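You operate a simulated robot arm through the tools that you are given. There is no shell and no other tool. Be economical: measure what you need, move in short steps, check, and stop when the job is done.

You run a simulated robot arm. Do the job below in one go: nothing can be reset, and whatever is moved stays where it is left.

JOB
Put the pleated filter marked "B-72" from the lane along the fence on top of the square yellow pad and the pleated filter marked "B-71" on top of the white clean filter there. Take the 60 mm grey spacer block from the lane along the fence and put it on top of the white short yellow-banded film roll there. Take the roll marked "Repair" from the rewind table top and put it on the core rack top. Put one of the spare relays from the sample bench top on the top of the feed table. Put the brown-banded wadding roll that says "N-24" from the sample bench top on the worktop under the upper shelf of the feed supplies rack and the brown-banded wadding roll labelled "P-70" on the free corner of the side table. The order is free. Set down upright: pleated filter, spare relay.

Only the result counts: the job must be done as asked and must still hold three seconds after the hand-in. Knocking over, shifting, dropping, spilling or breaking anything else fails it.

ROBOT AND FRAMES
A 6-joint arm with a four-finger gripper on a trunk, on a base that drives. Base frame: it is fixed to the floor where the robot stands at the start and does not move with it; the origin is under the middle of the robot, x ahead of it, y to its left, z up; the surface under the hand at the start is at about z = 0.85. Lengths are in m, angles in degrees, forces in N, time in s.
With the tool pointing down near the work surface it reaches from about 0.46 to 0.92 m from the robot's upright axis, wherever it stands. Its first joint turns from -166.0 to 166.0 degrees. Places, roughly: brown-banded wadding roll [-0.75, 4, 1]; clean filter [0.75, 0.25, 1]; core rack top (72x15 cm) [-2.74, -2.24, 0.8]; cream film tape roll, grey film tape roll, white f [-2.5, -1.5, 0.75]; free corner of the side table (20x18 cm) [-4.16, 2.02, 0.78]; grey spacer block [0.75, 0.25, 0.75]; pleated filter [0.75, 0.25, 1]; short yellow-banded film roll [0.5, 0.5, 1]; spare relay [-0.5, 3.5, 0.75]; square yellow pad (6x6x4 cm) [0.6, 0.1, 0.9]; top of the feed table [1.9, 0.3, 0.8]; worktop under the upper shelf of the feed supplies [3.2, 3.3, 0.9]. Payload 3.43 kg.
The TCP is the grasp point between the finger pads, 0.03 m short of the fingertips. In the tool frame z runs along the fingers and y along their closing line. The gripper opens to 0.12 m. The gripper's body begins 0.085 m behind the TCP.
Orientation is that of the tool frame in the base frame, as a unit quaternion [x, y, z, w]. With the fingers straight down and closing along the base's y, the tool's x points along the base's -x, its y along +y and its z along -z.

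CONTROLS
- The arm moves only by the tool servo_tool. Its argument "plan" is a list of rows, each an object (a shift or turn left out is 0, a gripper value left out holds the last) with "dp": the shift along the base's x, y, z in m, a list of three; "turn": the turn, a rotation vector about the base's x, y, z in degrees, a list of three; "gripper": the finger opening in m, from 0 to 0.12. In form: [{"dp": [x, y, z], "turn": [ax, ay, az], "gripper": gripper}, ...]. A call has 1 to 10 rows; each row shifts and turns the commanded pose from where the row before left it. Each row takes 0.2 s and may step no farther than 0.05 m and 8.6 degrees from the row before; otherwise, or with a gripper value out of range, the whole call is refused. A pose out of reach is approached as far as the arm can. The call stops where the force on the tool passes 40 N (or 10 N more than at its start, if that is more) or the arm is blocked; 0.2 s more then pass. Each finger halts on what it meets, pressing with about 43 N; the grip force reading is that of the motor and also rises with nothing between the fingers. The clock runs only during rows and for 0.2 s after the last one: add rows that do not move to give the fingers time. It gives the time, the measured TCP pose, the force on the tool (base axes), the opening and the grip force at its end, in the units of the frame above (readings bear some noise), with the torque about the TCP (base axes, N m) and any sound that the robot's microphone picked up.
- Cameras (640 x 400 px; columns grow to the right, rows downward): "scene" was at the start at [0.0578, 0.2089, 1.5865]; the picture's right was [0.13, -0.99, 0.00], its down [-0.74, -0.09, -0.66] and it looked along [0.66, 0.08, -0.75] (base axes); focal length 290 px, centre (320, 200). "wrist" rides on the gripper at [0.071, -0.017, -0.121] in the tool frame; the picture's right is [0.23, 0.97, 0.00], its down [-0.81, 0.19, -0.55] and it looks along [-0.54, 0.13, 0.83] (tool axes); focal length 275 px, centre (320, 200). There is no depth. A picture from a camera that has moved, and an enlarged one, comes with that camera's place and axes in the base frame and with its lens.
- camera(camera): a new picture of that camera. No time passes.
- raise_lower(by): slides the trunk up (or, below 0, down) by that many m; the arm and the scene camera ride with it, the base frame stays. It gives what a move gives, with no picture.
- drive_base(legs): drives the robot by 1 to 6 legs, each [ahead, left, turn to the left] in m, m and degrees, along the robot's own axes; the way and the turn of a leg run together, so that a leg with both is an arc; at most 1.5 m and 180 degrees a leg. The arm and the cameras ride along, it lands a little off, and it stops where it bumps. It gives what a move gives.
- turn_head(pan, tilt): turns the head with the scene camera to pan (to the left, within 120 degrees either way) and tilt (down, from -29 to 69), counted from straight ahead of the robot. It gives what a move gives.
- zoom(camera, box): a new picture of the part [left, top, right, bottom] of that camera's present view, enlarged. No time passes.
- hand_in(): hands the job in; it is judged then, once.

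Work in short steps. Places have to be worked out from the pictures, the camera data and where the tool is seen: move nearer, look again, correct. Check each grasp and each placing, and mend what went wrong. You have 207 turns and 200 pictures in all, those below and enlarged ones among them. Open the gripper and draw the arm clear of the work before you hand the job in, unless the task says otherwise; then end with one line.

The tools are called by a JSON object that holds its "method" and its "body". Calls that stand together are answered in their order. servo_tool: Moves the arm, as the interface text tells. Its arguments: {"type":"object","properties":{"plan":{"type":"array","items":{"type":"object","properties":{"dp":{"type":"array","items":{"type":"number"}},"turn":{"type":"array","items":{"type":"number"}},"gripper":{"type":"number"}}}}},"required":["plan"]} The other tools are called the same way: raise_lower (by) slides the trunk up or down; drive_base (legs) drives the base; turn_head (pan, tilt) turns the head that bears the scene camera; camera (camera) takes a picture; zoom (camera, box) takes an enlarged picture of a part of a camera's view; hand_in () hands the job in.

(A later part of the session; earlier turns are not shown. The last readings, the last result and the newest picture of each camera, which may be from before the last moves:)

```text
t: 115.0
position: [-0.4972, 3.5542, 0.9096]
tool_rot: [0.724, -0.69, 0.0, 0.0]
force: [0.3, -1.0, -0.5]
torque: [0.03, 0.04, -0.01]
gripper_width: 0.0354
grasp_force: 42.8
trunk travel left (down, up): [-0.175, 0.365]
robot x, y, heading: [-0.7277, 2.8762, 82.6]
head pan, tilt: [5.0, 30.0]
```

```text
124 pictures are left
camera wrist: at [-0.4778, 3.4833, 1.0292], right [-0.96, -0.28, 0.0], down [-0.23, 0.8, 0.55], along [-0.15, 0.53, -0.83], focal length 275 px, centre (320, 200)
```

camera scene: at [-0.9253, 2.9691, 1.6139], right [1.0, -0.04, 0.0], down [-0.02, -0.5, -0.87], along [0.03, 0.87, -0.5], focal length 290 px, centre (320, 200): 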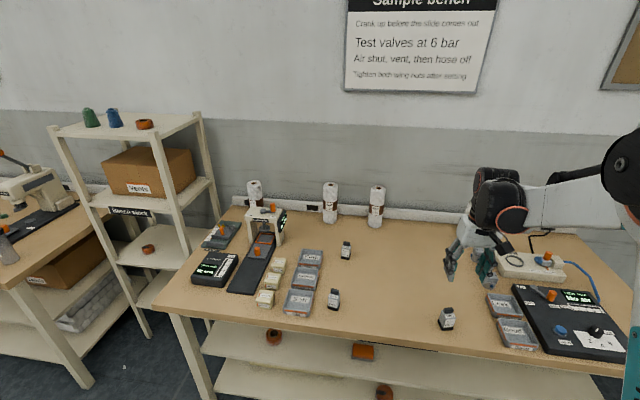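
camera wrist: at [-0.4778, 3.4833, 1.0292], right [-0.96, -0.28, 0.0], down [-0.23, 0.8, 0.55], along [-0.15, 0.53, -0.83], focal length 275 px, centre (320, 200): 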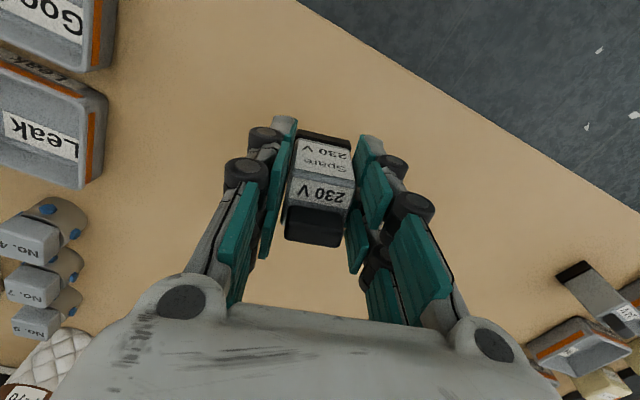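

Relay held. Raise and retract to the carry pose.

{"method": "servo_tool", "body": {"plan": [{"dp": [0, 0, 0.045]}, {"dp": [0, 0, 0.045]}, {"dp": [0, 0, 0.045]}, {"dp": [0, 0, 0.045]}, {"dp": [0, 0, 0.045]}, {"dp": [-0.02, -0.02, 0.03]}, {"dp": [-0.03, -0.035, 0.01]}, {"dp": [-0.03, -0.035, 0]}, {"dp": [-0.035, -0.035, 0]}, {"dp": [-0.03, -0.035, 0]}]}}

{"method": "drive_base", "body": {"legs": [[-0.5, 0, 0], [0, 0, -179], [0, 1.4, 0], [0, 1.3, 0], [0.5, 0, 0]]}}

{"method": "turn_head", "body": {"pan": 20, "tilt": 45}}

{"method": "camera", "body": {"camera": "scene"}}

```text
t: 117.2
position: [-0.6417, 3.3919, 1.1778]
tool_rot: [0.723, -0.691, 0.0, 0.001]
force: [-0.1, -1.0, -0.2]
torque: [0.04, 0.01, 0.02]
gripper_width: 0.0353
grasp_force: 43.0
trunk travel left (down, up): [-0.175, 0.365]
robot x, y, heading: [-0.7261, 2.8728, 82.8]
head pan, tilt: [5.0, 30.0]
```

```text
t: 142.5
position: [1.8012, 1.1601, 1.177]
tool_rot: [0.676, 0.737, 0.0, 0.002]
force: [-0.2, 0.3, -1.5]
torque: [0.0, -0.01, 0.01]
gripper_width: 0.035
grasp_force: 43.1
trunk travel left (down, up): [-0.175, 0.365]
robot x, y, heading: [1.8672, 1.685, -94.8]
head pan, tilt: [5.0, 30.0]
```

```text
t: 143.3
position: [1.8024, 1.1602, 1.176]
tool_rot: [0.675, 0.738, 0.0, 0.0]
force: [0.8, -1.1, 0.3]
torque: [0.0, 0.0, 0.04]
gripper_width: 0.0351
grasp_force: 42.8
trunk travel left (down, up): [-0.175, 0.365]
robot x, y, heading: [1.8689, 1.6842, -95.1]
head pan, tilt: [20.0, 45.0]
```

```text
123 pictures are left
camera scene: at [2.0895, 1.6041, 1.5913], right [-0.97, -0.26, 0.0], down [-0.18, 0.68, -0.71], along [0.18, -0.68, -0.71], focal length 290 px, centre (320, 200)
```

scene: 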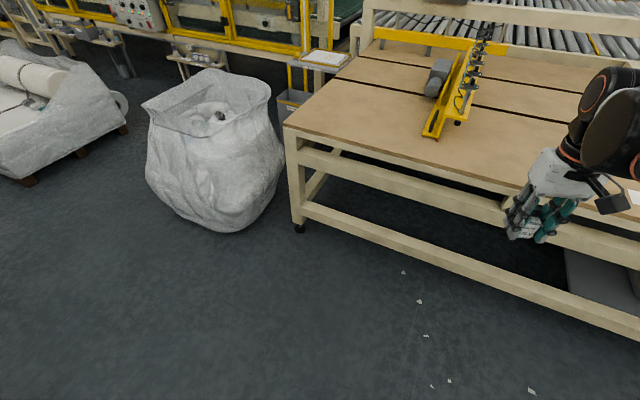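

Zoom on the far part of the table to judge free space and any nameplate.

{"method": "zoom", "body": {"camera": "scene", "box": [270, 20, 510, 170]}}

{"method": "zoom", "body": {"camera": "scene", "box": [280, 100, 640, 300]}}

```text
2.67 times, centred on (390, 95) of scene
camera zoom: at [2.0895, 1.6041, 1.5913], right [-0.97, -0.26, 0.0], down [-0.18, 0.68, -0.71], along [0.18, -0.68, -0.71], focal length 774 px, centre (133, 480)
```

zoom: 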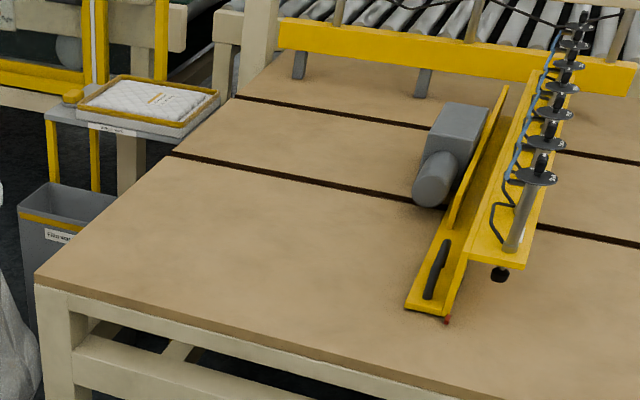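

```text
1.78 times, centred on (460, 200) of scene
camera zoom: at [2.0895, 1.6041, 1.5913], right [-0.97, -0.26, 0.0], down [-0.18, 0.68, -0.71], along [0.18, -0.68, -0.71], focal length 516 px, centre (71, 200)
```

zoom: 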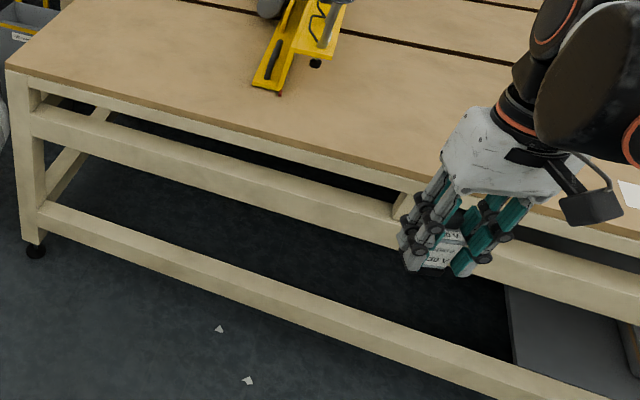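

A clear area lies just beyond the yellow bar; I'll set the relay at about (2.04, 0.36), close to the stated spot. Drive nearer.

{"method": "drive_base", "body": {"legs": [[0.6, 0.13, 0]]}}

{"method": "servo_tool", "body": {"plan": [{"dp": [0.04, -0.02, 0]}, {"dp": [0.04, -0.02, 0]}, {"dp": [0.04, -0.02, 0]}, {"dp": [0.03, -0.02, 0]}, {}]}}

{"method": "camera", "body": {"camera": "scene"}}

{"method": "camera", "body": {"camera": "wrist"}}

```text
t: 146.7
position: [1.8766, 0.5591, 1.1777]
tool_rot: [0.678, 0.735, 0.001, 0.0]
force: [0.2, -0.1, -0.9]
torque: [0.0, -0.01, 0.02]
gripper_width: 0.035
grasp_force: 42.9
trunk travel left (down, up): [-0.175, 0.365]
robot x, y, heading: [1.9416, 1.0821, -95.4]
head pan, tilt: [20.0, 45.0]
```

```text
t: 147.9
position: [2.0271, 0.4783, 1.1787]
tool_rot: [0.678, 0.735, 0.0, 0.001]
force: [0.1, 0.2, -1.1]
torque: [-0.02, 0.0, 0.02]
gripper_width: 0.0351
grasp_force: 42.5
trunk travel left (down, up): [-0.175, 0.365]
robot x, y, heading: [1.9456, 1.081, -95.4]
head pan, tilt: [20.0, 45.0]
```

```text
120 pictures are left
camera scene: at [2.1665, 1.0013, 1.5912], right [-0.97, -0.25, 0.0], down [-0.18, 0.68, -0.71], along [0.18, -0.68, -0.71], focal length 290 px, centre (320, 200)
```

scene: 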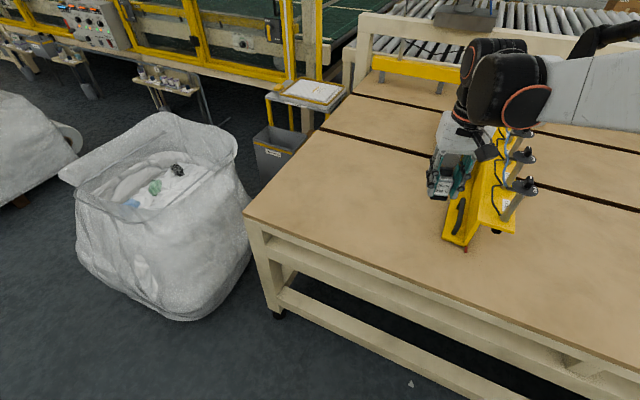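

```text
119 pictures are left
camera wrist: at [2.0042, 0.5481, 1.2984], right [0.95, 0.31, 0.0], down [0.26, -0.79, 0.55], along [0.17, -0.53, -0.83], focal length 275 px, centre (320, 200)
```

wrist: 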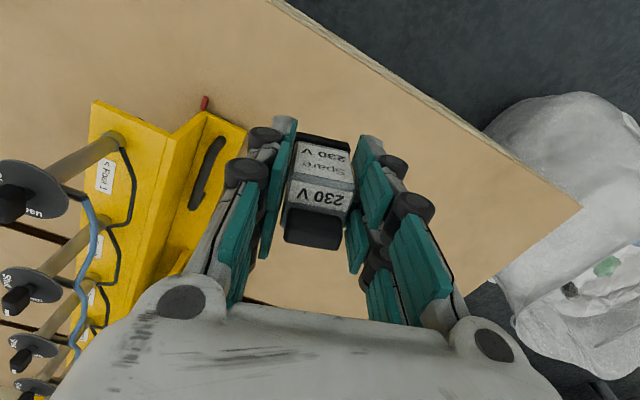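

Place at (2.05, 0.37). Move there and descend to about 0.92, then creep.

{"method": "servo_tool", "body": {"plan": [{"dp": [0.013, -0.045, 0]}, {"dp": [0.012, -0.045, 0]}, {"dp": [0, -0.018, -0.035]}, {"dp": [0, 0, -0.045]}, {"dp": [0, 0, -0.045]}, {"dp": [0, 0, -0.045]}, {"dp": [0, 0, -0.045]}, {"dp": [0, 0, -0.04]}, {}]}}

{"method": "camera", "body": {"camera": "wrist"}}

{"method": "zoom", "body": {"camera": "scene", "box": [360, 120, 540, 260]}}

```text
t: 149.9
position: [2.0507, 0.3686, 0.923]
tool_rot: [0.678, 0.735, 0.0, 0.0]
force: [0.3, -0.6, -1.2]
torque: [0.0, -0.01, -0.01]
gripper_width: 0.035
grasp_force: 43.1
trunk travel left (down, up): [-0.175, 0.365]
robot x, y, heading: [1.947, 1.083, -95.5]
head pan, tilt: [20.0, 45.0]
```

```text
118 pictures are left
camera wrist: at [2.0287, 0.4379, 1.0434], right [0.95, 0.31, 0.0], down [0.26, -0.79, 0.55], along [0.17, -0.53, -0.83], focal length 275 px, centre (320, 200)
```

wrist: 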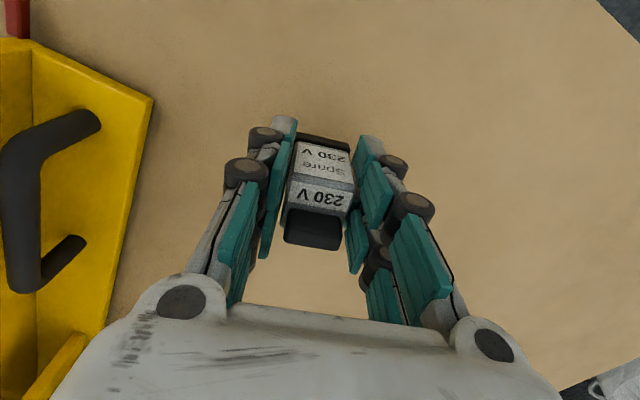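

```text
2.86 times, centred on (450, 190) of scene
camera zoom: at [2.1665, 1.0009, 1.5913], right [-0.97, -0.25, 0.0], down [-0.18, 0.68, -0.71], along [0.18, -0.68, -0.71], focal length 829 px, centre (-51, 229)
```

zoom: 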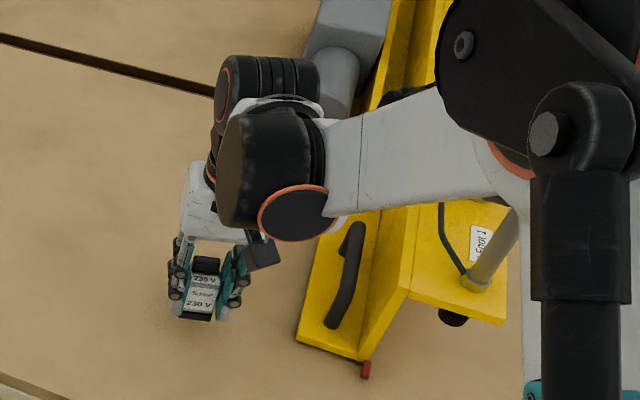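

Clear of the bar. Creep down to contact.

{"method": "servo_tool", "body": {"plan": [{"dp": [0, 0, -0.015]}, {"dp": [0, 0, -0.01]}, {"dp": [0, 0, -0.003]}, {"dp": [0, 0, -0.002]}, {}]}}

{"method": "servo_tool", "body": {"plan": [{"dp": [0, 0, -0.002]}, {}]}}

{"method": "servo_tool", "body": {"plan": [{"dp": [0, 0, -0.002]}, {}]}}

```text
t: 151.1
position: [2.0496, 0.3714, 0.895]
tool_rot: [0.678, 0.735, -0.001, 0.0]
force: [1.0, -7.9, 34.2]
torque: [-0.38, -0.07, 0.05]
gripper_width: 0.0353
grasp_force: 43.0
trunk travel left (down, up): [-0.175, 0.365]
robot x, y, heading: [1.9464, 1.0783, -95.2]
head pan, tilt: [20.0, 45.0]
```

```text
t: 151.7
position: [2.0508, 0.3717, 0.8919]
tool_rot: [0.678, 0.735, -0.001, 0.0]
force: [-0.8, -4.5, 33.3]
torque: [-0.25, 0.06, -0.03]
gripper_width: 0.035
grasp_force: 42.6
trunk travel left (down, up): [-0.175, 0.365]
robot x, y, heading: [1.9442, 1.0775, -95.6]
head pan, tilt: [20.0, 45.0]
```

```text
t: 152.3
position: [2.0495, 0.3721, 0.8906]
tool_rot: [0.678, 0.735, -0.001, 0.0]
force: [-0.7, -1.5, 33.9]
torque: [-0.11, -0.01, 0.01]
gripper_width: 0.0351
grasp_force: 43.4
trunk travel left (down, up): [-0.175, 0.365]
robot x, y, heading: [1.9436, 1.0793, -95.3]
head pan, tilt: [20.0, 45.0]
```

Contact. Unload a bit, release and lift clear.

{"method": "servo_tool", "body": {"plan": [{"dp": [0, 0, 0.001]}, {"gripper": 0.05}, {"gripper": 0.065}, {}, {"dp": [0, 0, 0.02]}, {"dp": [0, 0, 0.04]}, {"dp": [0, 0, 0.045]}, {"dp": [0, 0, 0.045]}, {"dp": [0, 0, 0.045]}, {}]}}

{"method": "camera", "body": {"camera": "wrist"}}

```text
t: 154.5
position: [2.0513, 0.3705, 1.0854]
tool_rot: [0.678, 0.735, 0.001, 0.001]
force: [0.5, 0.6, -0.3]
torque: [-0.03, -0.01, 0.04]
gripper_width: 0.0648
grasp_force: 0.1
trunk travel left (down, up): [-0.175, 0.365]
robot x, y, heading: [1.9435, 1.0797, -95.5]
head pan, tilt: [20.0, 45.0]
```

```text
116 pictures are left
camera wrist: at [2.0282, 0.4407, 1.2056], right [0.95, 0.31, 0.0], down [0.26, -0.79, 0.55], along [0.17, -0.53, -0.83], focal length 275 px, centre (320, 200)
```

wrist: 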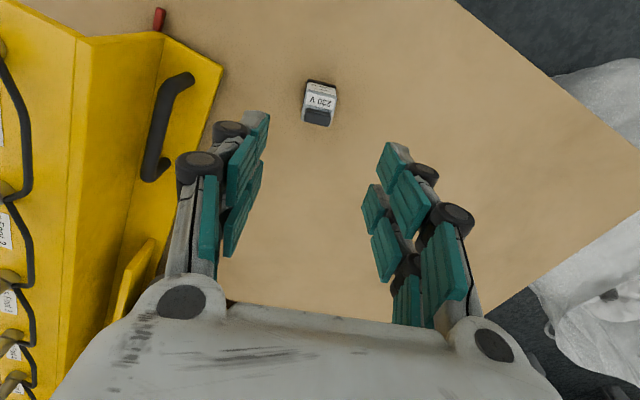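

Relay stands upright and clear. Retract the arm, back off, turn round and view the supplies rack.

{"method": "servo_tool", "body": {"plan": [{"dp": [0, 0, 0.045]}, {"dp": [0, 0.0, 0.045]}, {"dp": [0, 0.02, 0.045]}, {"dp": [-0.025, 0.04, 0]}, {"dp": [-0.03, 0.04, 0]}, {"dp": [-0.03, 0.04, 0]}, {"dp": [-0.03, 0.04, 0]}, {"dp": [-0.03, 0.03, 0]}, {}]}}

{"method": "drive_base", "body": {"legs": [[-0.6, 0, 0], [0, 0, 178]]}}

{"method": "turn_head", "body": {"pan": -30, "tilt": 20}}

{"method": "camera", "body": {"camera": "scene"}}

```text
t: 156.5
position: [1.9049, 0.5813, 1.2205]
tool_rot: [0.678, 0.735, 0.0, 0.0]
force: [0.6, -0.1, 0.4]
torque: [0.01, -0.04, 0.02]
gripper_width: 0.0651
grasp_force: 0.0
trunk travel left (down, up): [-0.175, 0.365]
robot x, y, heading: [1.9456, 1.0792, -95.5]
head pan, tilt: [20.0, 45.0]
```

```text
t: 167.0
position: [2.1143, 2.1678, 1.2197]
tool_rot: [-0.686, 0.728, 0.0, 0.0]
force: [0.3, 0.5, 0.6]
torque: [0.01, -0.04, 0.0]
gripper_width: 0.0651
grasp_force: 0.0
trunk travel left (down, up): [-0.175, 0.365]
robot x, y, heading: [2.0041, 1.6818, 76.6]
head pan, tilt: [20.0, 45.0]
```

```text
t: 168.1
position: [2.1122, 2.1676, 1.2191]
tool_rot: [-0.686, 0.727, 0.0, 0.0]
force: [0.4, 0.4, 0.9]
torque: [-0.01, -0.01, -0.02]
gripper_width: 0.0654
grasp_force: 0.1
trunk travel left (down, up): [-0.175, 0.365]
robot x, y, heading: [2.006, 1.6786, 76.6]
head pan, tilt: [-30.0, 20.0]
```

```text
115 pictures are left
camera scene: at [1.8406, 1.7908, 1.6249], right [0.92, -0.39, 0.0], down [-0.15, -0.36, -0.92], along [0.36, 0.85, -0.39], focal length 290 px, centre (320, 200)
```

scene: 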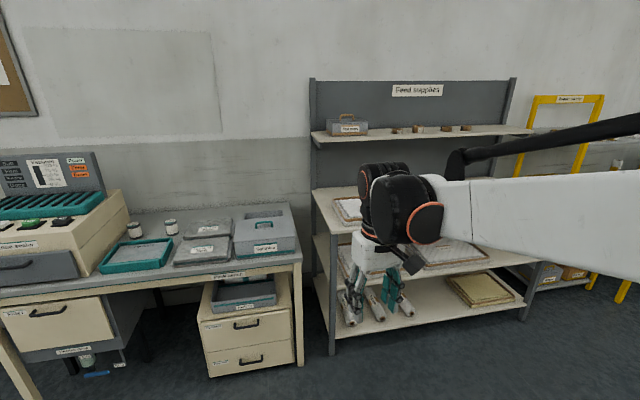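

The arm hides the rack. Slide to the right to face the rack and look again.

{"method": "drive_base", "body": {"legs": [[0.25, 0, 0], [0, -0.8, 0]]}}

{"method": "turn_head", "body": {"pan": 5, "tilt": 25}}

{"method": "camera", "body": {"camera": "scene"}}

```text
t: 173.8
position: [2.9422, 2.2256, 1.2185]
tool_rot: [-0.685, 0.728, 0.0, 0.0]
force: [0.2, 0.0, 0.3]
torque: [-0.01, 0.01, 0.0]
gripper_width: 0.0651
grasp_force: 0.0
trunk travel left (down, up): [-0.175, 0.365]
robot x, y, heading: [2.8321, 1.7363, 76.7]
head pan, tilt: [-30.0, 20.0]
```

```text
t: 174.8
position: [2.9433, 2.2252, 1.2191]
tool_rot: [-0.686, 0.728, 0.0, 0.0]
force: [0.4, -0.1, 0.7]
torque: [0.01, 0.03, 0.0]
gripper_width: 0.065
grasp_force: 0.1
trunk travel left (down, up): [-0.175, 0.365]
robot x, y, heading: [2.8328, 1.7383, 76.6]
head pan, tilt: [5.0, 25.0]
```

```text
114 pictures are left
camera scene: at [2.6478, 1.8536, 1.6219], right [0.99, -0.15, 0.0], down [-0.06, -0.42, -0.91], along [0.13, 0.9, -0.42], focal length 290 px, centre (320, 200)
```

scene: 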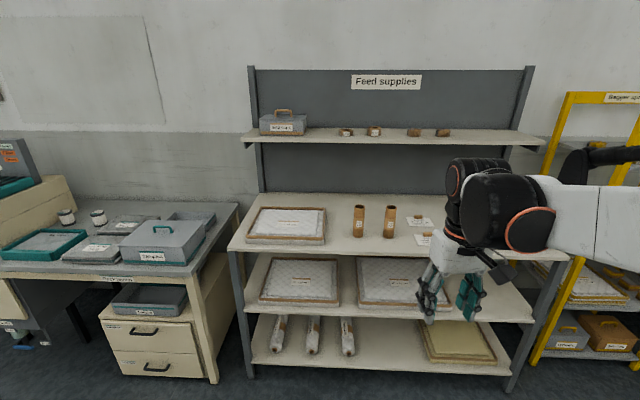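

The rack has a set-back upper shelf (~1.27 m) over a worktop (~0.88 m); free space is behind/left of the brown cylinders. So N-24 will need a tilted grasp. Now drive back to the sample bench, in front of N-24.

{"method": "drive_base", "body": {"legs": [[0, 1.4, 0], [0, 1.4, 0], [0, 1.35, 0]]}}

{"method": "turn_head", "body": {"pan": 0, "tilt": 30}}

{"method": "camera", "body": {"camera": "scene"}}

```text
t: 194.8
position: [-1.0837, 3.2318, 1.2198]
tool_rot: [-0.682, 0.732, 0.001, 0.0]
force: [-0.8, 0.5, -0.2]
torque: [0.0, -0.01, 0.02]
gripper_width: 0.0652
grasp_force: 0.0
trunk travel left (down, up): [-0.175, 0.365]
robot x, y, heading: [-1.1931, 2.7417, 76.0]
head pan, tilt: [5.0, 25.0]
```

```text
t: 195.4
position: [-1.0841, 3.2327, 1.2199]
tool_rot: [-0.681, 0.732, 0.0, 0.0]
force: [-0.4, -0.2, -0.4]
torque: [0.0, -0.01, 0.01]
gripper_width: 0.0648
grasp_force: 0.1
trunk travel left (down, up): [-0.175, 0.365]
robot x, y, heading: [-1.2, 2.7452, 75.8]
head pan, tilt: [0.0, 30.0]
```

```text
113 pictures are left
camera scene: at [-1.377, 2.8606, 1.6139], right [0.97, -0.24, 0.0], down [-0.12, -0.48, -0.87], along [0.21, 0.84, -0.5], focal length 290 px, centre (320, 200)
```

scene: 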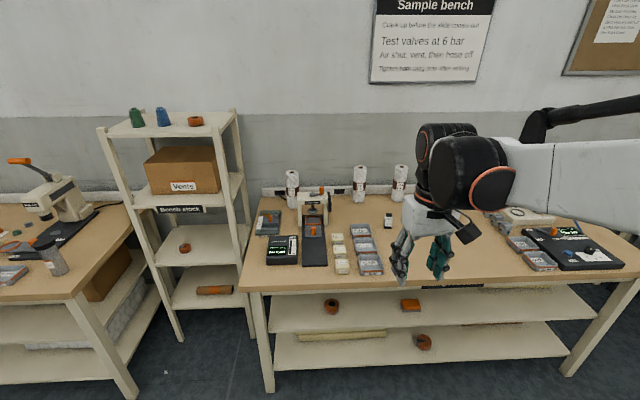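

{"method": "zoom", "body": {"camera": "scene", "box": [250, 150, 410, 280]}}

```text
3.08 times, centred on (330, 215) of scene
camera zoom: at [-1.377, 2.8606, 1.6139], right [0.97, -0.24, 0.0], down [-0.12, -0.48, -0.87], along [0.21, 0.84, -0.5], focal length 893 px, centre (289, 154)
```

zoom: 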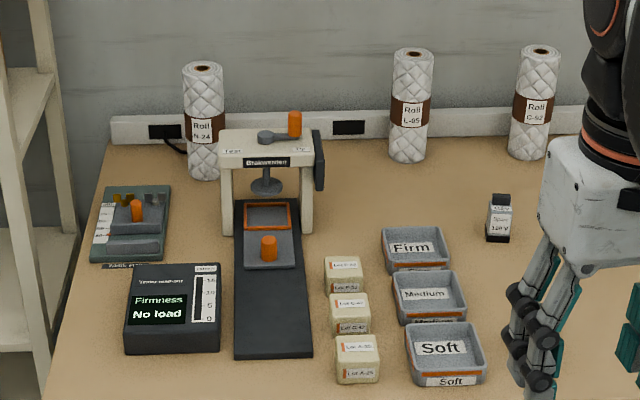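

N-24 stands at about (-1.194, 4.182), top ≈1.01; the tester is right in front, so I'll approach from the left-front with a 45° tilt, which also suits placing under the shelf. Drive to the left-front spot.

{"method": "drive_base", "body": {"legs": [[0, 0.42, 0], [0.42, 0, 0]]}}

{"method": "turn_head", "body": {"pan": -10, "tilt": 35}}

{"method": "camera", "body": {"camera": "scene"}}

```text
t: 200.1
position: [-1.4041, 3.7324, 1.2194]
tool_rot: [-0.688, 0.725, 0.0, 0.0]
force: [0.4, -0.1, -0.4]
torque: [-0.02, -0.02, 0.0]
gripper_width: 0.065
grasp_force: 0.1
trunk travel left (down, up): [-0.175, 0.365]
robot x, y, heading: [-1.5085, 3.2436, 77.1]
head pan, tilt: [0.0, 30.0]
```

```text
t: 200.8
position: [-1.4027, 3.7322, 1.2195]
tool_rot: [-0.688, 0.726, 0.001, 0.0]
force: [-0.2, 0.2, 0.7]
torque: [-0.01, 0.0, 0.01]
gripper_width: 0.0654
grasp_force: 0.1
trunk travel left (down, up): [-0.175, 0.365]
robot x, y, heading: [-1.5105, 3.2435, 76.9]
head pan, tilt: [-10.0, 35.0]
```

```text
111 pictures are left
camera scene: at [-1.6771, 3.3503, 1.6074], right [0.93, -0.36, 0.0], down [-0.2, -0.52, -0.83], along [0.3, 0.77, -0.56], focal length 290 px, centre (320, 200)
```

scene: 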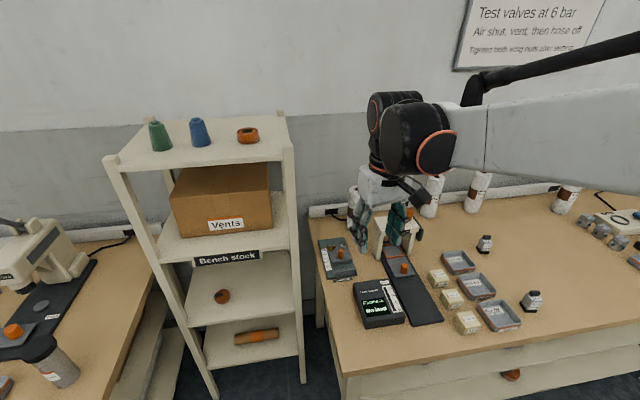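

Space is clear. Move outward, yaw the tool to azimuth ~62° and tilt it 45°.

{"method": "servo_tool", "body": {"plan": [{"dp": [0.012, 0.03, 0.01], "turn": [0, 0, -7.5], "gripper": 0.1}, {"dp": [0.012, 0.03, 0.01], "turn": [0, 0, -7.5]}, {"dp": [0.012, 0.03, 0.01], "turn": [6.62, -3.52, 0]}, {"dp": [0.012, 0.03, 0], "turn": [6.62, -3.52, 0]}, {"dp": [0.012, 0.02, 0], "turn": [6.62, -3.52, 0]}, {"dp": [0.012, 0.02, 0], "turn": [6.62, -3.52, 0]}, {"dp": [0, 0.02, 0], "turn": [6.62, -3.52, 0]}, {"dp": [0, 0.02, 0], "turn": [6.62, -3.52, 0]}, {}, {}]}}

{"method": "camera", "body": {"camera": "wrist"}}

{"method": "camera", "body": {"camera": "scene"}}

```text
t: 203.1
position: [-1.3302, 3.9321, 1.2488]
tool_rot: [-0.543, 0.747, 0.168, 0.345]
force: [-0.1, 0.1, 0.0]
torque: [-0.01, -0.02, 0.01]
gripper_width: 0.1
grasp_force: 0.0
trunk travel left (down, up): [-0.175, 0.365]
robot x, y, heading: [-1.5088, 3.2443, 77.1]
head pan, tilt: [-10.0, 35.0]
```

```text
110 pictures are left
camera wrist: at [-1.3666, 3.8005, 1.2854], right [-0.94, 0.18, -0.28], down [-0.22, 0.29, 0.93], along [0.25, 0.94, -0.23], focal length 275 px, centre (320, 200)
```

wrist: 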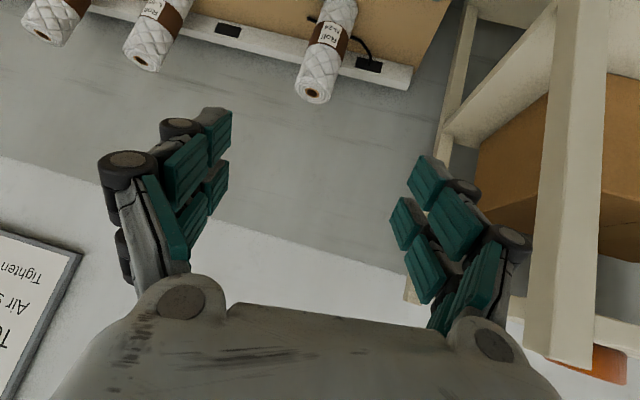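

```text
109 pictures are left
camera scene: at [-1.6745, 3.3488, 1.6061], right [0.92, -0.39, 0.0], down [-0.22, -0.53, -0.82], along [0.32, 0.75, -0.57], focal length 290 px, centre (320, 200)
```

scene: 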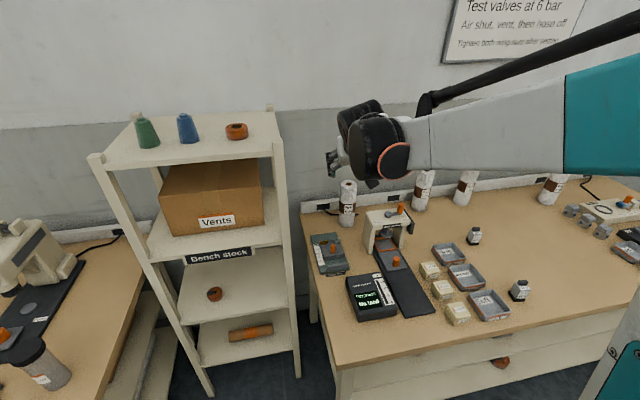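

The tool is about 10° rolled (leftover yaw from the relay). Correct this roll about the tool axis and advance along the tool axis to a pre-grasp point.

{"method": "servo_tool", "body": {"plan": [{"turn": [1.65, 3.1, -3.5]}, {"turn": [1.65, 3.1, -3.5]}, {"dp": [0.014, 0.025, -0.028]}, {"dp": [0.014, 0.025, -0.028]}, {"dp": [0.007, 0.0125, -0.014]}, {}]}}

{"method": "camera", "body": {"camera": "wrist"}}

{"method": "zoom", "body": {"camera": "scene", "box": [290, 80, 450, 240]}}

```text
t: 204.4
position: [-1.2973, 3.9966, 1.1786]
tool_rot: [-0.476, 0.792, 0.197, 0.328]
force: [-0.6, 0.2, -0.6]
torque: [0.01, 0.0, -0.01]
gripper_width: 0.1
grasp_force: 0.0
trunk travel left (down, up): [-0.175, 0.365]
robot x, y, heading: [-1.5075, 3.2407, 76.9]
head pan, tilt: [-10.0, 35.0]
```

```text
108 pictures are left
camera wrist: at [-1.3454, 3.8679, 1.2127], right [-0.94, 0.31, -0.16], down [-0.08, 0.25, 0.96], along [0.34, 0.92, -0.21], focal length 275 px, centre (320, 200)
```

wrist: 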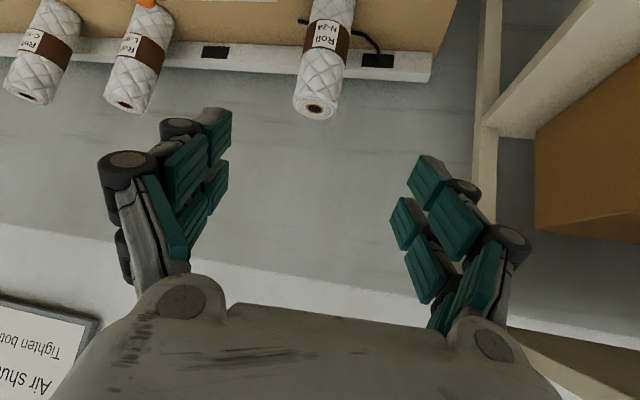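

```text
2.50 times, centred on (370, 160) of scene
camera zoom: at [-1.6745, 3.349, 1.6061], right [0.92, -0.39, 0.0], down [-0.22, -0.53, -0.82], along [0.32, 0.75, -0.57], focal length 725 px, centre (195, 300)
```

zoom: 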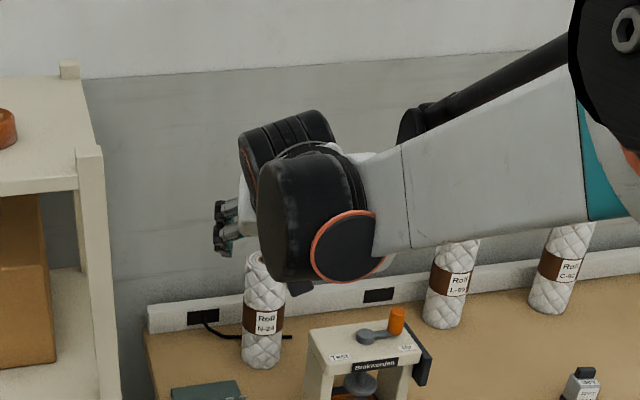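

N-24 confirmed at (-1.20, 4.181). Advance along the tool axis most of the way and check.

{"method": "servo_tool", "body": {"plan": [{"dp": [0.015, 0.028, -0.032], "gripper": 0.085}, {"dp": [0.015, 0.028, -0.032]}, {"dp": [0.015, 0.028, -0.032]}, {"dp": [0.015, 0.028, -0.032]}, {}]}}

{"method": "camera", "body": {"camera": "wrist"}}

{"method": "zoom", "body": {"camera": "scene", "box": [290, 120, 450, 280]}}

```text
t: 205.7
position: [-1.2376, 4.1061, 1.0527]
tool_rot: [-0.476, 0.791, 0.198, 0.328]
force: [-0.2, 0.0, -0.6]
torque: [0.01, 0.01, -0.03]
gripper_width: 0.0848
grasp_force: 0.0
trunk travel left (down, up): [-0.175, 0.365]
robot x, y, heading: [-1.5107, 3.2432, 77.1]
head pan, tilt: [-10.0, 35.0]
```

```text
106 pictures are left
camera wrist: at [-1.2854, 3.9792, 1.0861], right [-0.94, 0.31, -0.16], down [-0.08, 0.25, 0.96], along [0.34, 0.92, -0.21], focal length 275 px, centre (320, 200)
```

wrist: 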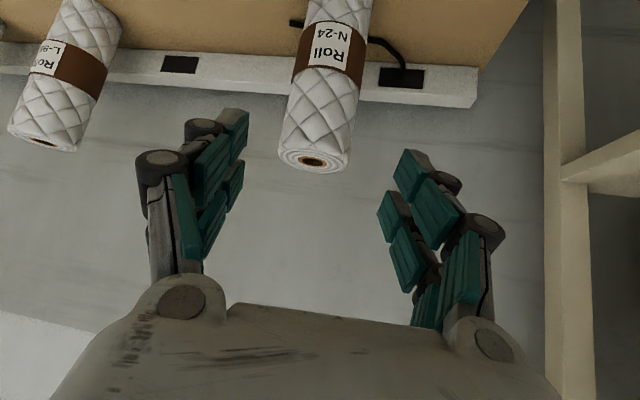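

```text
2.50 times, centred on (370, 200) of scene
camera zoom: at [-1.6744, 3.3493, 1.6061], right [0.92, -0.39, 0.0], down [-0.22, -0.53, -0.82], along [0.32, 0.75, -0.57], focal length 725 px, centre (195, 200)
```

zoom: 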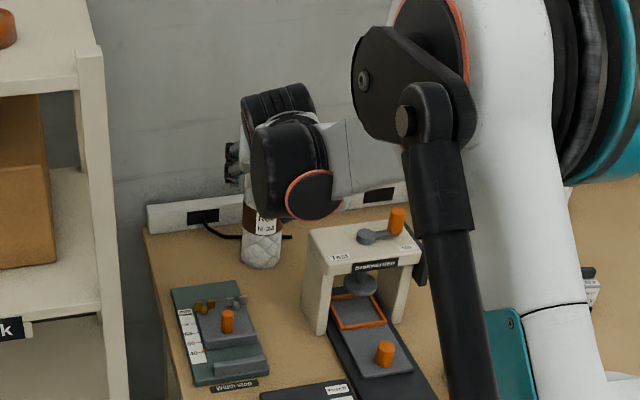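

Aligned. Final advance of 12 cm, then close.

{"method": "servo_tool", "body": {"plan": [{"dp": [0.013, 0.024, -0.028]}, {"dp": [0.013, 0.024, -0.028]}, {"dp": [0.0126, 0.024, -0.028]}, {}, {}]}}

{"method": "camera", "body": {"camera": "wrist"}}

{"method": "zoom", "body": {"camera": "scene", "box": [290, 120, 450, 280]}}

```text
t: 206.8
position: [-1.1981, 4.1786, 0.9672]
tool_rot: [-0.476, 0.792, 0.197, 0.328]
force: [-0.2, 0.8, -0.6]
torque: [-0.02, -0.03, 0.02]
gripper_width: 0.0848
grasp_force: 0.1
trunk travel left (down, up): [-0.175, 0.365]
robot x, y, heading: [-1.5136, 3.2445, 77.1]
head pan, tilt: [-10.0, 35.0]
```

```text
104 pictures are left
camera wrist: at [-1.2467, 4.0513, 1.0014], right [-0.94, 0.31, -0.16], down [-0.08, 0.25, 0.96], along [0.34, 0.92, -0.21], focal length 275 px, centre (320, 200)
```

wrist: 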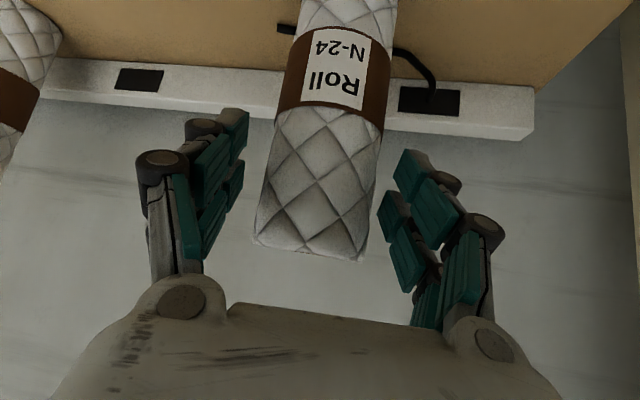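

```text
2.50 times, centred on (370, 200) of scene
camera zoom: at [-1.6747, 3.3485, 1.6061], right [0.92, -0.39, 0.0], down [-0.22, -0.53, -0.82], along [0.32, 0.75, -0.57], focal length 725 px, centre (195, 200)
```

zoom: 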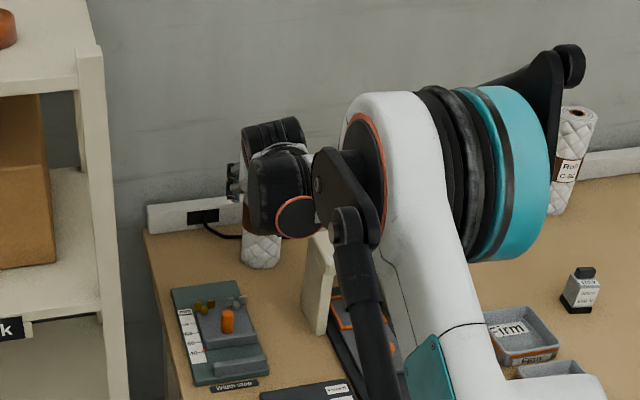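

Centred. Close and check the grip.

{"method": "servo_tool", "body": {"plan": [{"gripper": 0.0}, {}, {}, {}, {"dp": [0, 0, 0.01]}, {"dp": [0, 0, 0.015]}, {"dp": [0, 0, 0.02]}, {"dp": [0, 0, 0.03]}, {}]}}

{"method": "camera", "body": {"camera": "wrist"}}

```text
t: 208.8
position: [-1.1988, 4.1787, 1.0416]
tool_rot: [-0.476, 0.792, 0.197, 0.328]
force: [-0.6, 0.4, -0.9]
torque: [-0.02, -0.05, 0.01]
gripper_width: 0.0661
grasp_force: 42.7
trunk travel left (down, up): [-0.175, 0.365]
robot x, y, heading: [-1.513, 3.2429, 77.0]
head pan, tilt: [-10.0, 35.0]
```

```text
102 pictures are left
camera wrist: at [-1.2474, 4.0521, 1.0761], right [-0.94, 0.31, -0.16], down [-0.08, 0.25, 0.96], along [0.34, 0.92, -0.21], focal length 275 px, centre (320, 200)
```

wrist: 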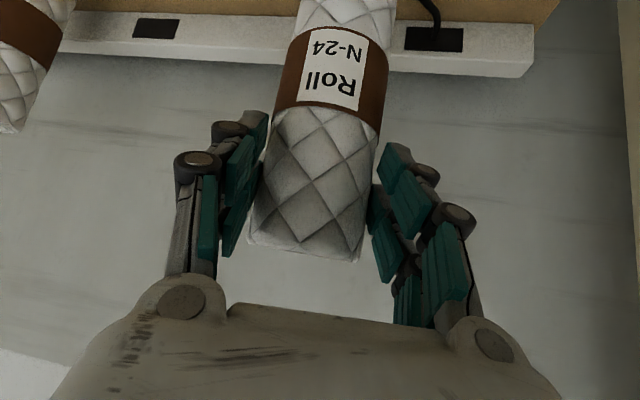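

N-24 held. Raise to clear everything, draw back, then reverse out with the base.

{"method": "servo_tool", "body": {"plan": [{"dp": [0, 0, 0.04]}, {"dp": [0, 0, 0.045]}, {"dp": [0, 0, 0.045]}, {"dp": [0, 0, 0.045]}, {"dp": [0, 0, 0.03]}, {"dp": [-0.01, -0.04, 0]}, {"dp": [-0.01, -0.04, 0]}, {"dp": [-0.01, -0.04, 0]}, {"dp": [-0.01, -0.04, 0]}, {}]}}

{"method": "drive_base", "body": {"legs": [[-0.75, 0, 0]]}}

{"method": "camera", "body": {"camera": "wrist"}}

```text
t: 211.1
position: [-1.2372, 4.0194, 1.2479]
tool_rot: [-0.476, 0.791, 0.197, 0.329]
force: [0.5, 0.1, -0.1]
torque: [-0.01, 0.03, 0.01]
gripper_width: 0.0661
grasp_force: 42.1
trunk travel left (down, up): [-0.175, 0.365]
robot x, y, heading: [-1.509, 3.2448, 77.4]
head pan, tilt: [-10.0, 35.0]
```

```text
t: 215.1
position: [-1.4079, 3.2822, 1.2468]
tool_rot: [-0.477, 0.791, 0.197, 0.328]
force: [0.4, -0.4, 0.1]
torque: [-0.03, 0.0, -0.01]
gripper_width: 0.0661
grasp_force: 42.9
trunk travel left (down, up): [-0.175, 0.365]
robot x, y, heading: [-1.6844, 2.5064, 77.4]
head pan, tilt: [-10.0, 35.0]
```

```text
101 pictures are left
camera wrist: at [-1.4558, 3.1537, 1.2815], right [-0.94, 0.31, -0.16], down [-0.09, 0.25, 0.96], along [0.34, 0.92, -0.21], focal length 275 px, centre (320, 200)
```

wrist: 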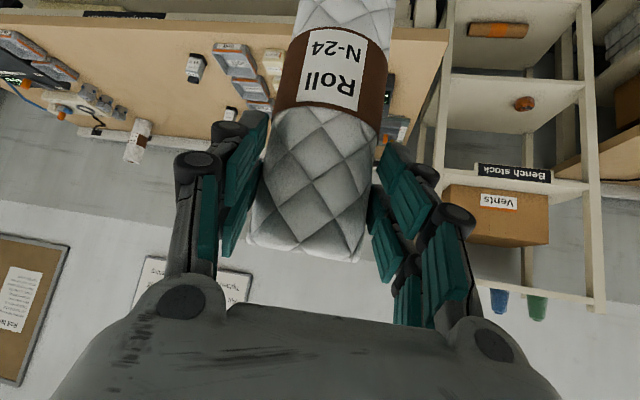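

Grip steady. Slide right along the aisle towards the supplies rack.

{"method": "drive_base", "body": {"legs": [[0, -1.45, 0], [0, -1.45, 0], [0, -1.45, 0]]}}

{"method": "turn_head", "body": {"pan": 0, "tilt": 25}}

{"method": "camera", "body": {"camera": "scene"}}

```text
t: 235.9
position: [2.8182, 2.3923, 1.2474]
tool_rot: [-0.491, 0.782, 0.203, 0.325]
force: [0.2, -0.3, -1.0]
torque: [-0.02, 0.04, 0.0]
gripper_width: 0.0662
grasp_force: 43.0
trunk travel left (down, up): [-0.175, 0.365]
robot x, y, heading: [2.5768, 1.6042, 79.2]
head pan, tilt: [-10.0, 35.0]
```

```text
t: 236.7
position: [2.8171, 2.3912, 1.2476]
tool_rot: [-0.491, 0.783, 0.202, 0.324]
force: [-0.1, 0.3, -0.3]
torque: [-0.03, 0.01, -0.01]
gripper_width: 0.0661
grasp_force: 43.3
trunk travel left (down, up): [-0.175, 0.365]
robot x, y, heading: [2.5723, 1.6086, 79.2]
head pan, tilt: [0.0, 25.0]
```

```text
100 pictures are left
camera scene: at [2.392, 1.7133, 1.6218], right [0.98, -0.19, 0.0], down [-0.08, -0.42, -0.91], along [0.17, 0.89, -0.42], focal length 290 px, centre (320, 200)
```

scene: 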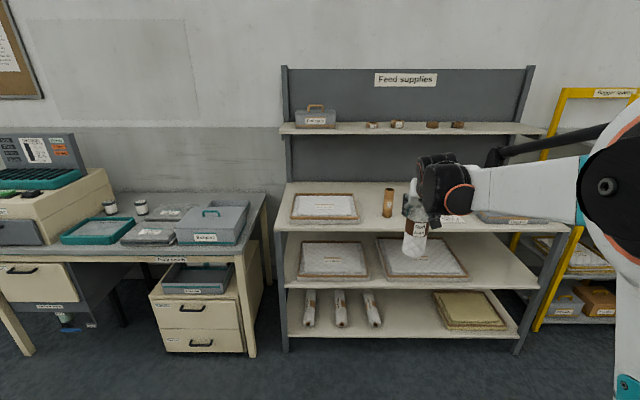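

Drive ahead 0.4 m and look closer.

{"method": "drive_base", "body": {"legs": [[0.42, 0, 0]]}}

{"method": "camera", "body": {"camera": "scene"}}

{"method": "camera", "body": {"camera": "wrist"}}

```text
t: 239.3
position: [2.895, 2.8069, 1.2477]
tool_rot: [-0.493, 0.782, 0.203, 0.324]
force: [-0.2, -0.3, -0.8]
torque: [0.03, 0.03, -0.01]
gripper_width: 0.0662
grasp_force: 42.9
trunk travel left (down, up): [-0.175, 0.365]
robot x, y, heading: [2.6554, 2.0185, 79.5]
head pan, tilt: [0.0, 25.0]
```

```text
99 pictures are left
camera scene: at [2.4704, 2.1279, 1.6218], right [0.98, -0.18, 0.0], down [-0.08, -0.42, -0.91], along [0.17, 0.89, -0.42], focal length 290 px, centre (320, 200)
```

scene: 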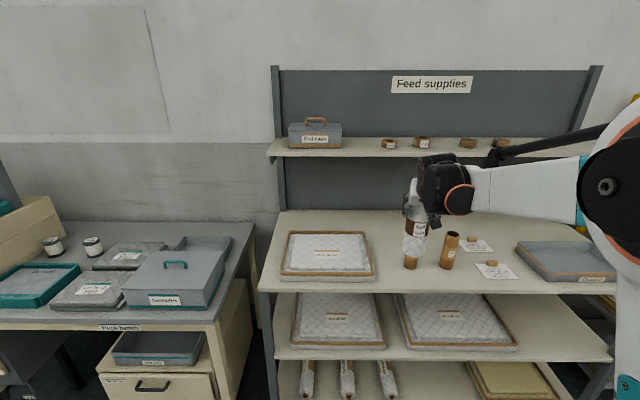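

```text
98 pictures are left
camera wrist: at [2.8512, 2.6772, 1.2811], right [-0.95, 0.27, -0.16], down [-0.09, 0.25, 0.96], along [0.3, 0.93, -0.21], focal length 275 px, centre (320, 200)
```

wrist: 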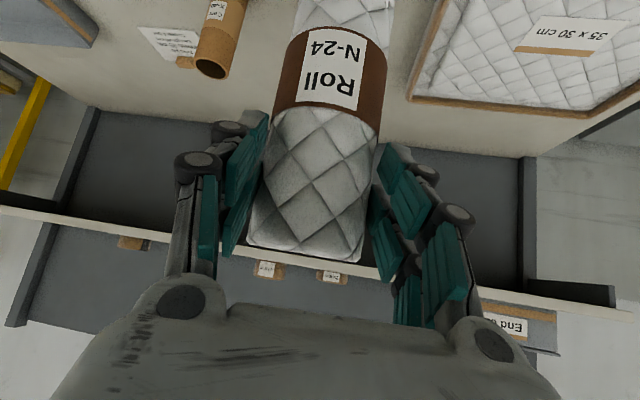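

The upper shelf's front edge is at z≈1.28, y≈3.15 near x=3.0; I'll set N-24 upright at about (3.0, 3.24), behind cylinder 1 and right of the mat. Draw the arm in slightly and drive closer.

{"method": "servo_tool", "body": {"plan": [{"dp": [-0.015, -0.04, 0]}, {"dp": [-0.015, -0.04, 0]}, {"dp": [-0.01, -0.04, -0.01]}, {}]}}

{"method": "drive_base", "body": {"legs": [[0.28, 0, 0]]}}

{"method": "camera", "body": {"camera": "scene"}}

{"method": "camera", "body": {"camera": "wrist"}}

```text
t: 240.3
position: [2.8554, 2.6878, 1.2381]
tool_rot: [-0.492, 0.782, 0.203, 0.324]
force: [0.4, -0.1, -0.3]
torque: [-0.01, 0.01, 0.0]
gripper_width: 0.0659
grasp_force: 43.2
trunk travel left (down, up): [-0.175, 0.365]
robot x, y, heading: [2.6513, 2.0174, 79.3]
head pan, tilt: [0.0, 25.0]
```

```text
t: 242.2
position: [2.9087, 2.968, 1.2375]
tool_rot: [-0.492, 0.782, 0.203, 0.324]
force: [-0.2, -0.5, 0.1]
torque: [-0.03, 0.04, 0.01]
gripper_width: 0.0665
grasp_force: 42.8
trunk travel left (down, up): [-0.175, 0.365]
robot x, y, heading: [2.7091, 2.3008, 79.1]
head pan, tilt: [0.0, 25.0]
```

```text
97 pictures are left
camera scene: at [2.5232, 2.4075, 1.6218], right [0.98, -0.19, 0.0], down [-0.08, -0.42, -0.91], along [0.17, 0.89, -0.42], focal length 290 px, centre (320, 200)
```

scene: 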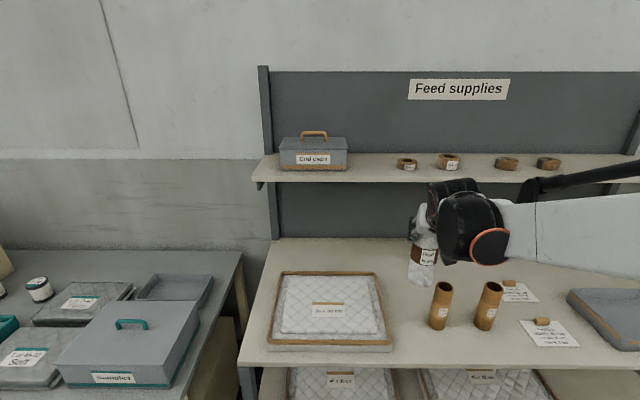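

```text
96 pictures are left
camera wrist: at [2.8657, 2.8383, 1.2719], right [-0.95, 0.27, -0.16], down [-0.09, 0.25, 0.96], along [0.31, 0.93, -0.21], focal length 275 px, centre (320, 200)
```

wrist: 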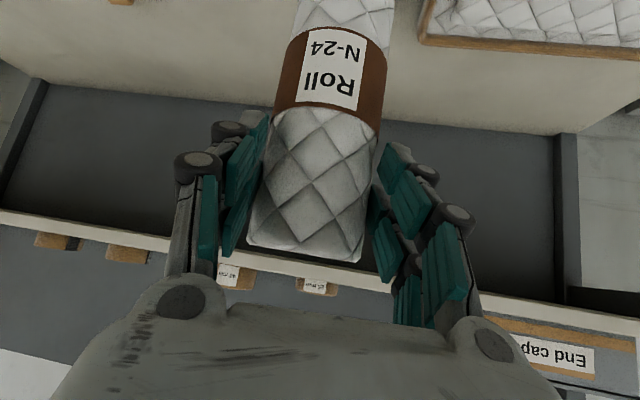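

Geometry refined: shelf front y≈3.11–3.15 there, shelf underside ≈1.28; target roll (2.995, 3.22). Move to a pre-entry point left of cylinder 1 and lower.

{"method": "servo_tool", "body": {"plan": [{"dp": [-0.005, 0.03, 0]}, {"dp": [-0.004, 0.032, 0]}, {"dp": [0, 0, -0.04]}, {"dp": [0, 0, -0.04]}, {"dp": [0, 0, -0.04]}, {"dp": [0, 0, -0.04]}, {}]}}

{"method": "camera", "body": {"camera": "scene"}}

{"method": "camera", "body": {"camera": "wrist"}}

```text
t: 243.8
position: [2.9004, 3.0277, 1.079]
tool_rot: [-0.491, 0.783, 0.203, 0.324]
force: [0.7, -0.4, -0.5]
torque: [0.01, 0.01, 0.06]
gripper_width: 0.0661
grasp_force: 44.1
trunk travel left (down, up): [-0.175, 0.365]
robot x, y, heading: [2.7067, 2.3018, 79.3]
head pan, tilt: [0.0, 25.0]
```

```text
95 pictures are left
camera scene: at [2.5231, 2.4073, 1.6219], right [0.98, -0.19, 0.0], down [-0.08, -0.42, -0.91], along [0.17, 0.89, -0.42], focal length 290 px, centre (320, 200)
```

scene: 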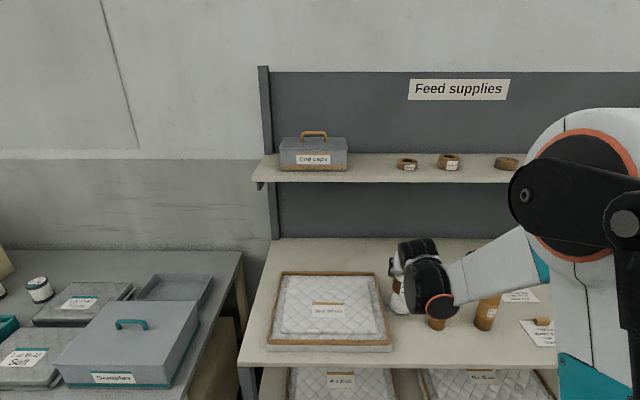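

```text
94 pictures are left
camera wrist: at [2.8561, 2.8981, 1.113], right [-0.95, 0.27, -0.16], down [-0.09, 0.25, 0.96], along [0.31, 0.93, -0.21], focal length 275 px, centre (320, 200)
```

wrist: 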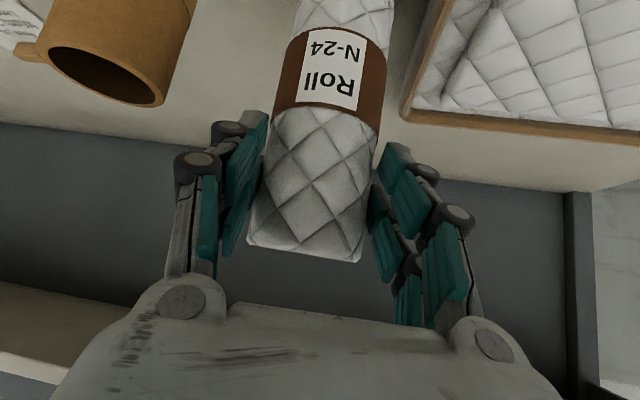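

I need to check the wrist joint's clearance to cylinder 1 before moving in; zoom.

{"method": "zoom", "body": {"camera": "scene", "box": [360, 210, 520, 350]}}

```text
2.86 times, centred on (440, 280) of scene
camera zoom: at [2.5231, 2.4073, 1.6219], right [0.98, -0.19, 0.0], down [-0.08, -0.42, -0.91], along [0.17, 0.89, -0.42], focal length 829 px, centre (-23, -29)
```

zoom: 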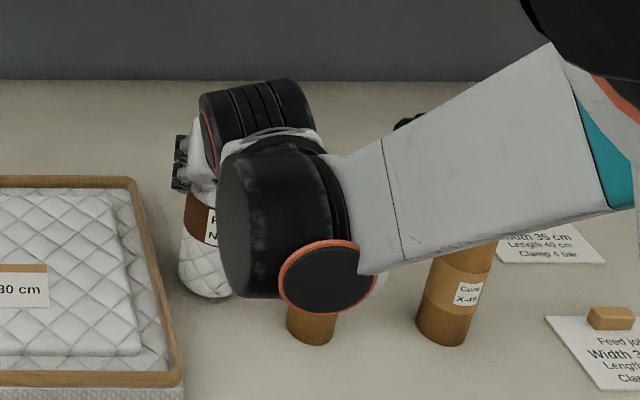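

By kinematics the wrist joint stays ~5 cm above cylinder 1. Move in at constant height towards (2.975, 3.215), then re-check.

{"method": "servo_tool", "body": {"plan": [{"dp": [0.015, 0.035, 0.0]}, {"dp": [0.015, 0.035, 0]}, {"dp": [0.015, 0.035, 0]}, {}]}}

{"method": "zoom", "body": {"camera": "scene", "box": [360, 150, 520, 350]}}

{"method": "camera", "body": {"camera": "wrist"}}

```text
t: 244.8
position: [2.9452, 3.1351, 1.0789]
tool_rot: [-0.492, 0.781, 0.204, 0.325]
force: [1.2, 0.1, -0.5]
torque: [-0.02, 0.03, 0.02]
gripper_width: 0.066
grasp_force: 42.5
trunk travel left (down, up): [-0.175, 0.365]
robot x, y, heading: [2.7053, 2.2983, 79.2]
head pan, tilt: [0.0, 25.0]
```

```text
2.00 times, centred on (440, 250) of scene
camera zoom: at [2.5232, 2.4075, 1.6218], right [0.98, -0.19, 0.0], down [-0.08, -0.42, -0.91], along [0.17, 0.89, -0.42], focal length 580 px, centre (80, 100)
```

zoom: 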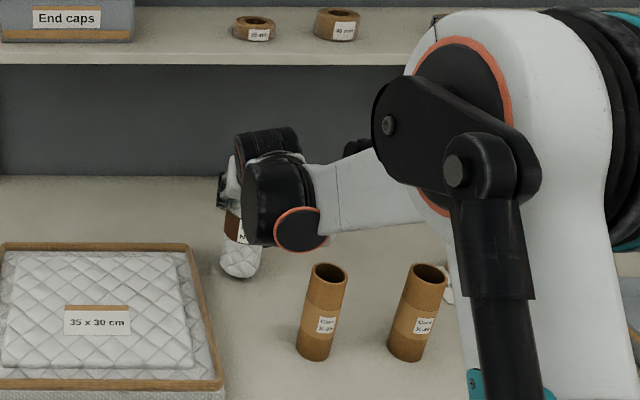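

```text
91 pictures are left
camera wrist: at [2.9016, 3.0054, 1.1127], right [-0.95, 0.27, -0.16], down [-0.09, 0.25, 0.96], along [0.31, 0.93, -0.21], focal length 275 px, centre (320, 200)
```

wrist: 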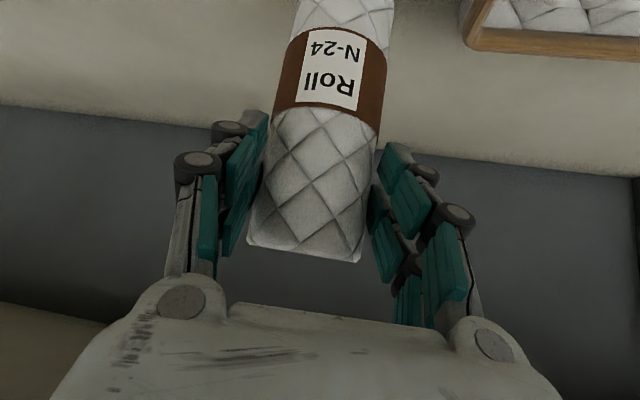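

Clear so far. Continue to (2.975, 3.215) and start lowering.

{"method": "servo_tool", "body": {"plan": [{"dp": [0.015, 0.04, 0.0]}, {"dp": [0.015, 0.04, 0]}, {"dp": [0, 0, -0.015]}, {"dp": [0, 0, -0.01]}, {}]}}

{"method": "zoom", "body": {"camera": "scene", "box": [360, 150, 520, 350]}}

```text
t: 245.8
position: [2.9777, 3.2171, 1.0658]
tool_rot: [-0.492, 0.779, 0.207, 0.329]
force: [0.1, 0.1, 21.8]
torque: [0.62, -0.25, -0.02]
gripper_width: 0.0664
grasp_force: 43.3
trunk travel left (down, up): [-0.175, 0.365]
robot x, y, heading: [2.7066, 2.2988, 79.3]
head pan, tilt: [0.0, 25.0]
stopped in row 4: the force on the tool passed its limit at 52 N (the readings are from after the stop); the commanded pose is now the measured one
```

```text
2.00 times, centred on (440, 250) of scene
camera zoom: at [2.5222, 2.4041, 1.6222], right [0.98, -0.19, 0.0], down [-0.08, -0.41, -0.91], along [0.17, 0.89, -0.42], focal length 580 px, centre (80, 100)
```

zoom: 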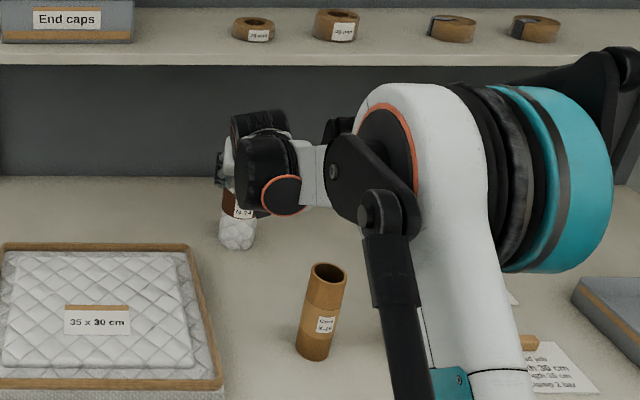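

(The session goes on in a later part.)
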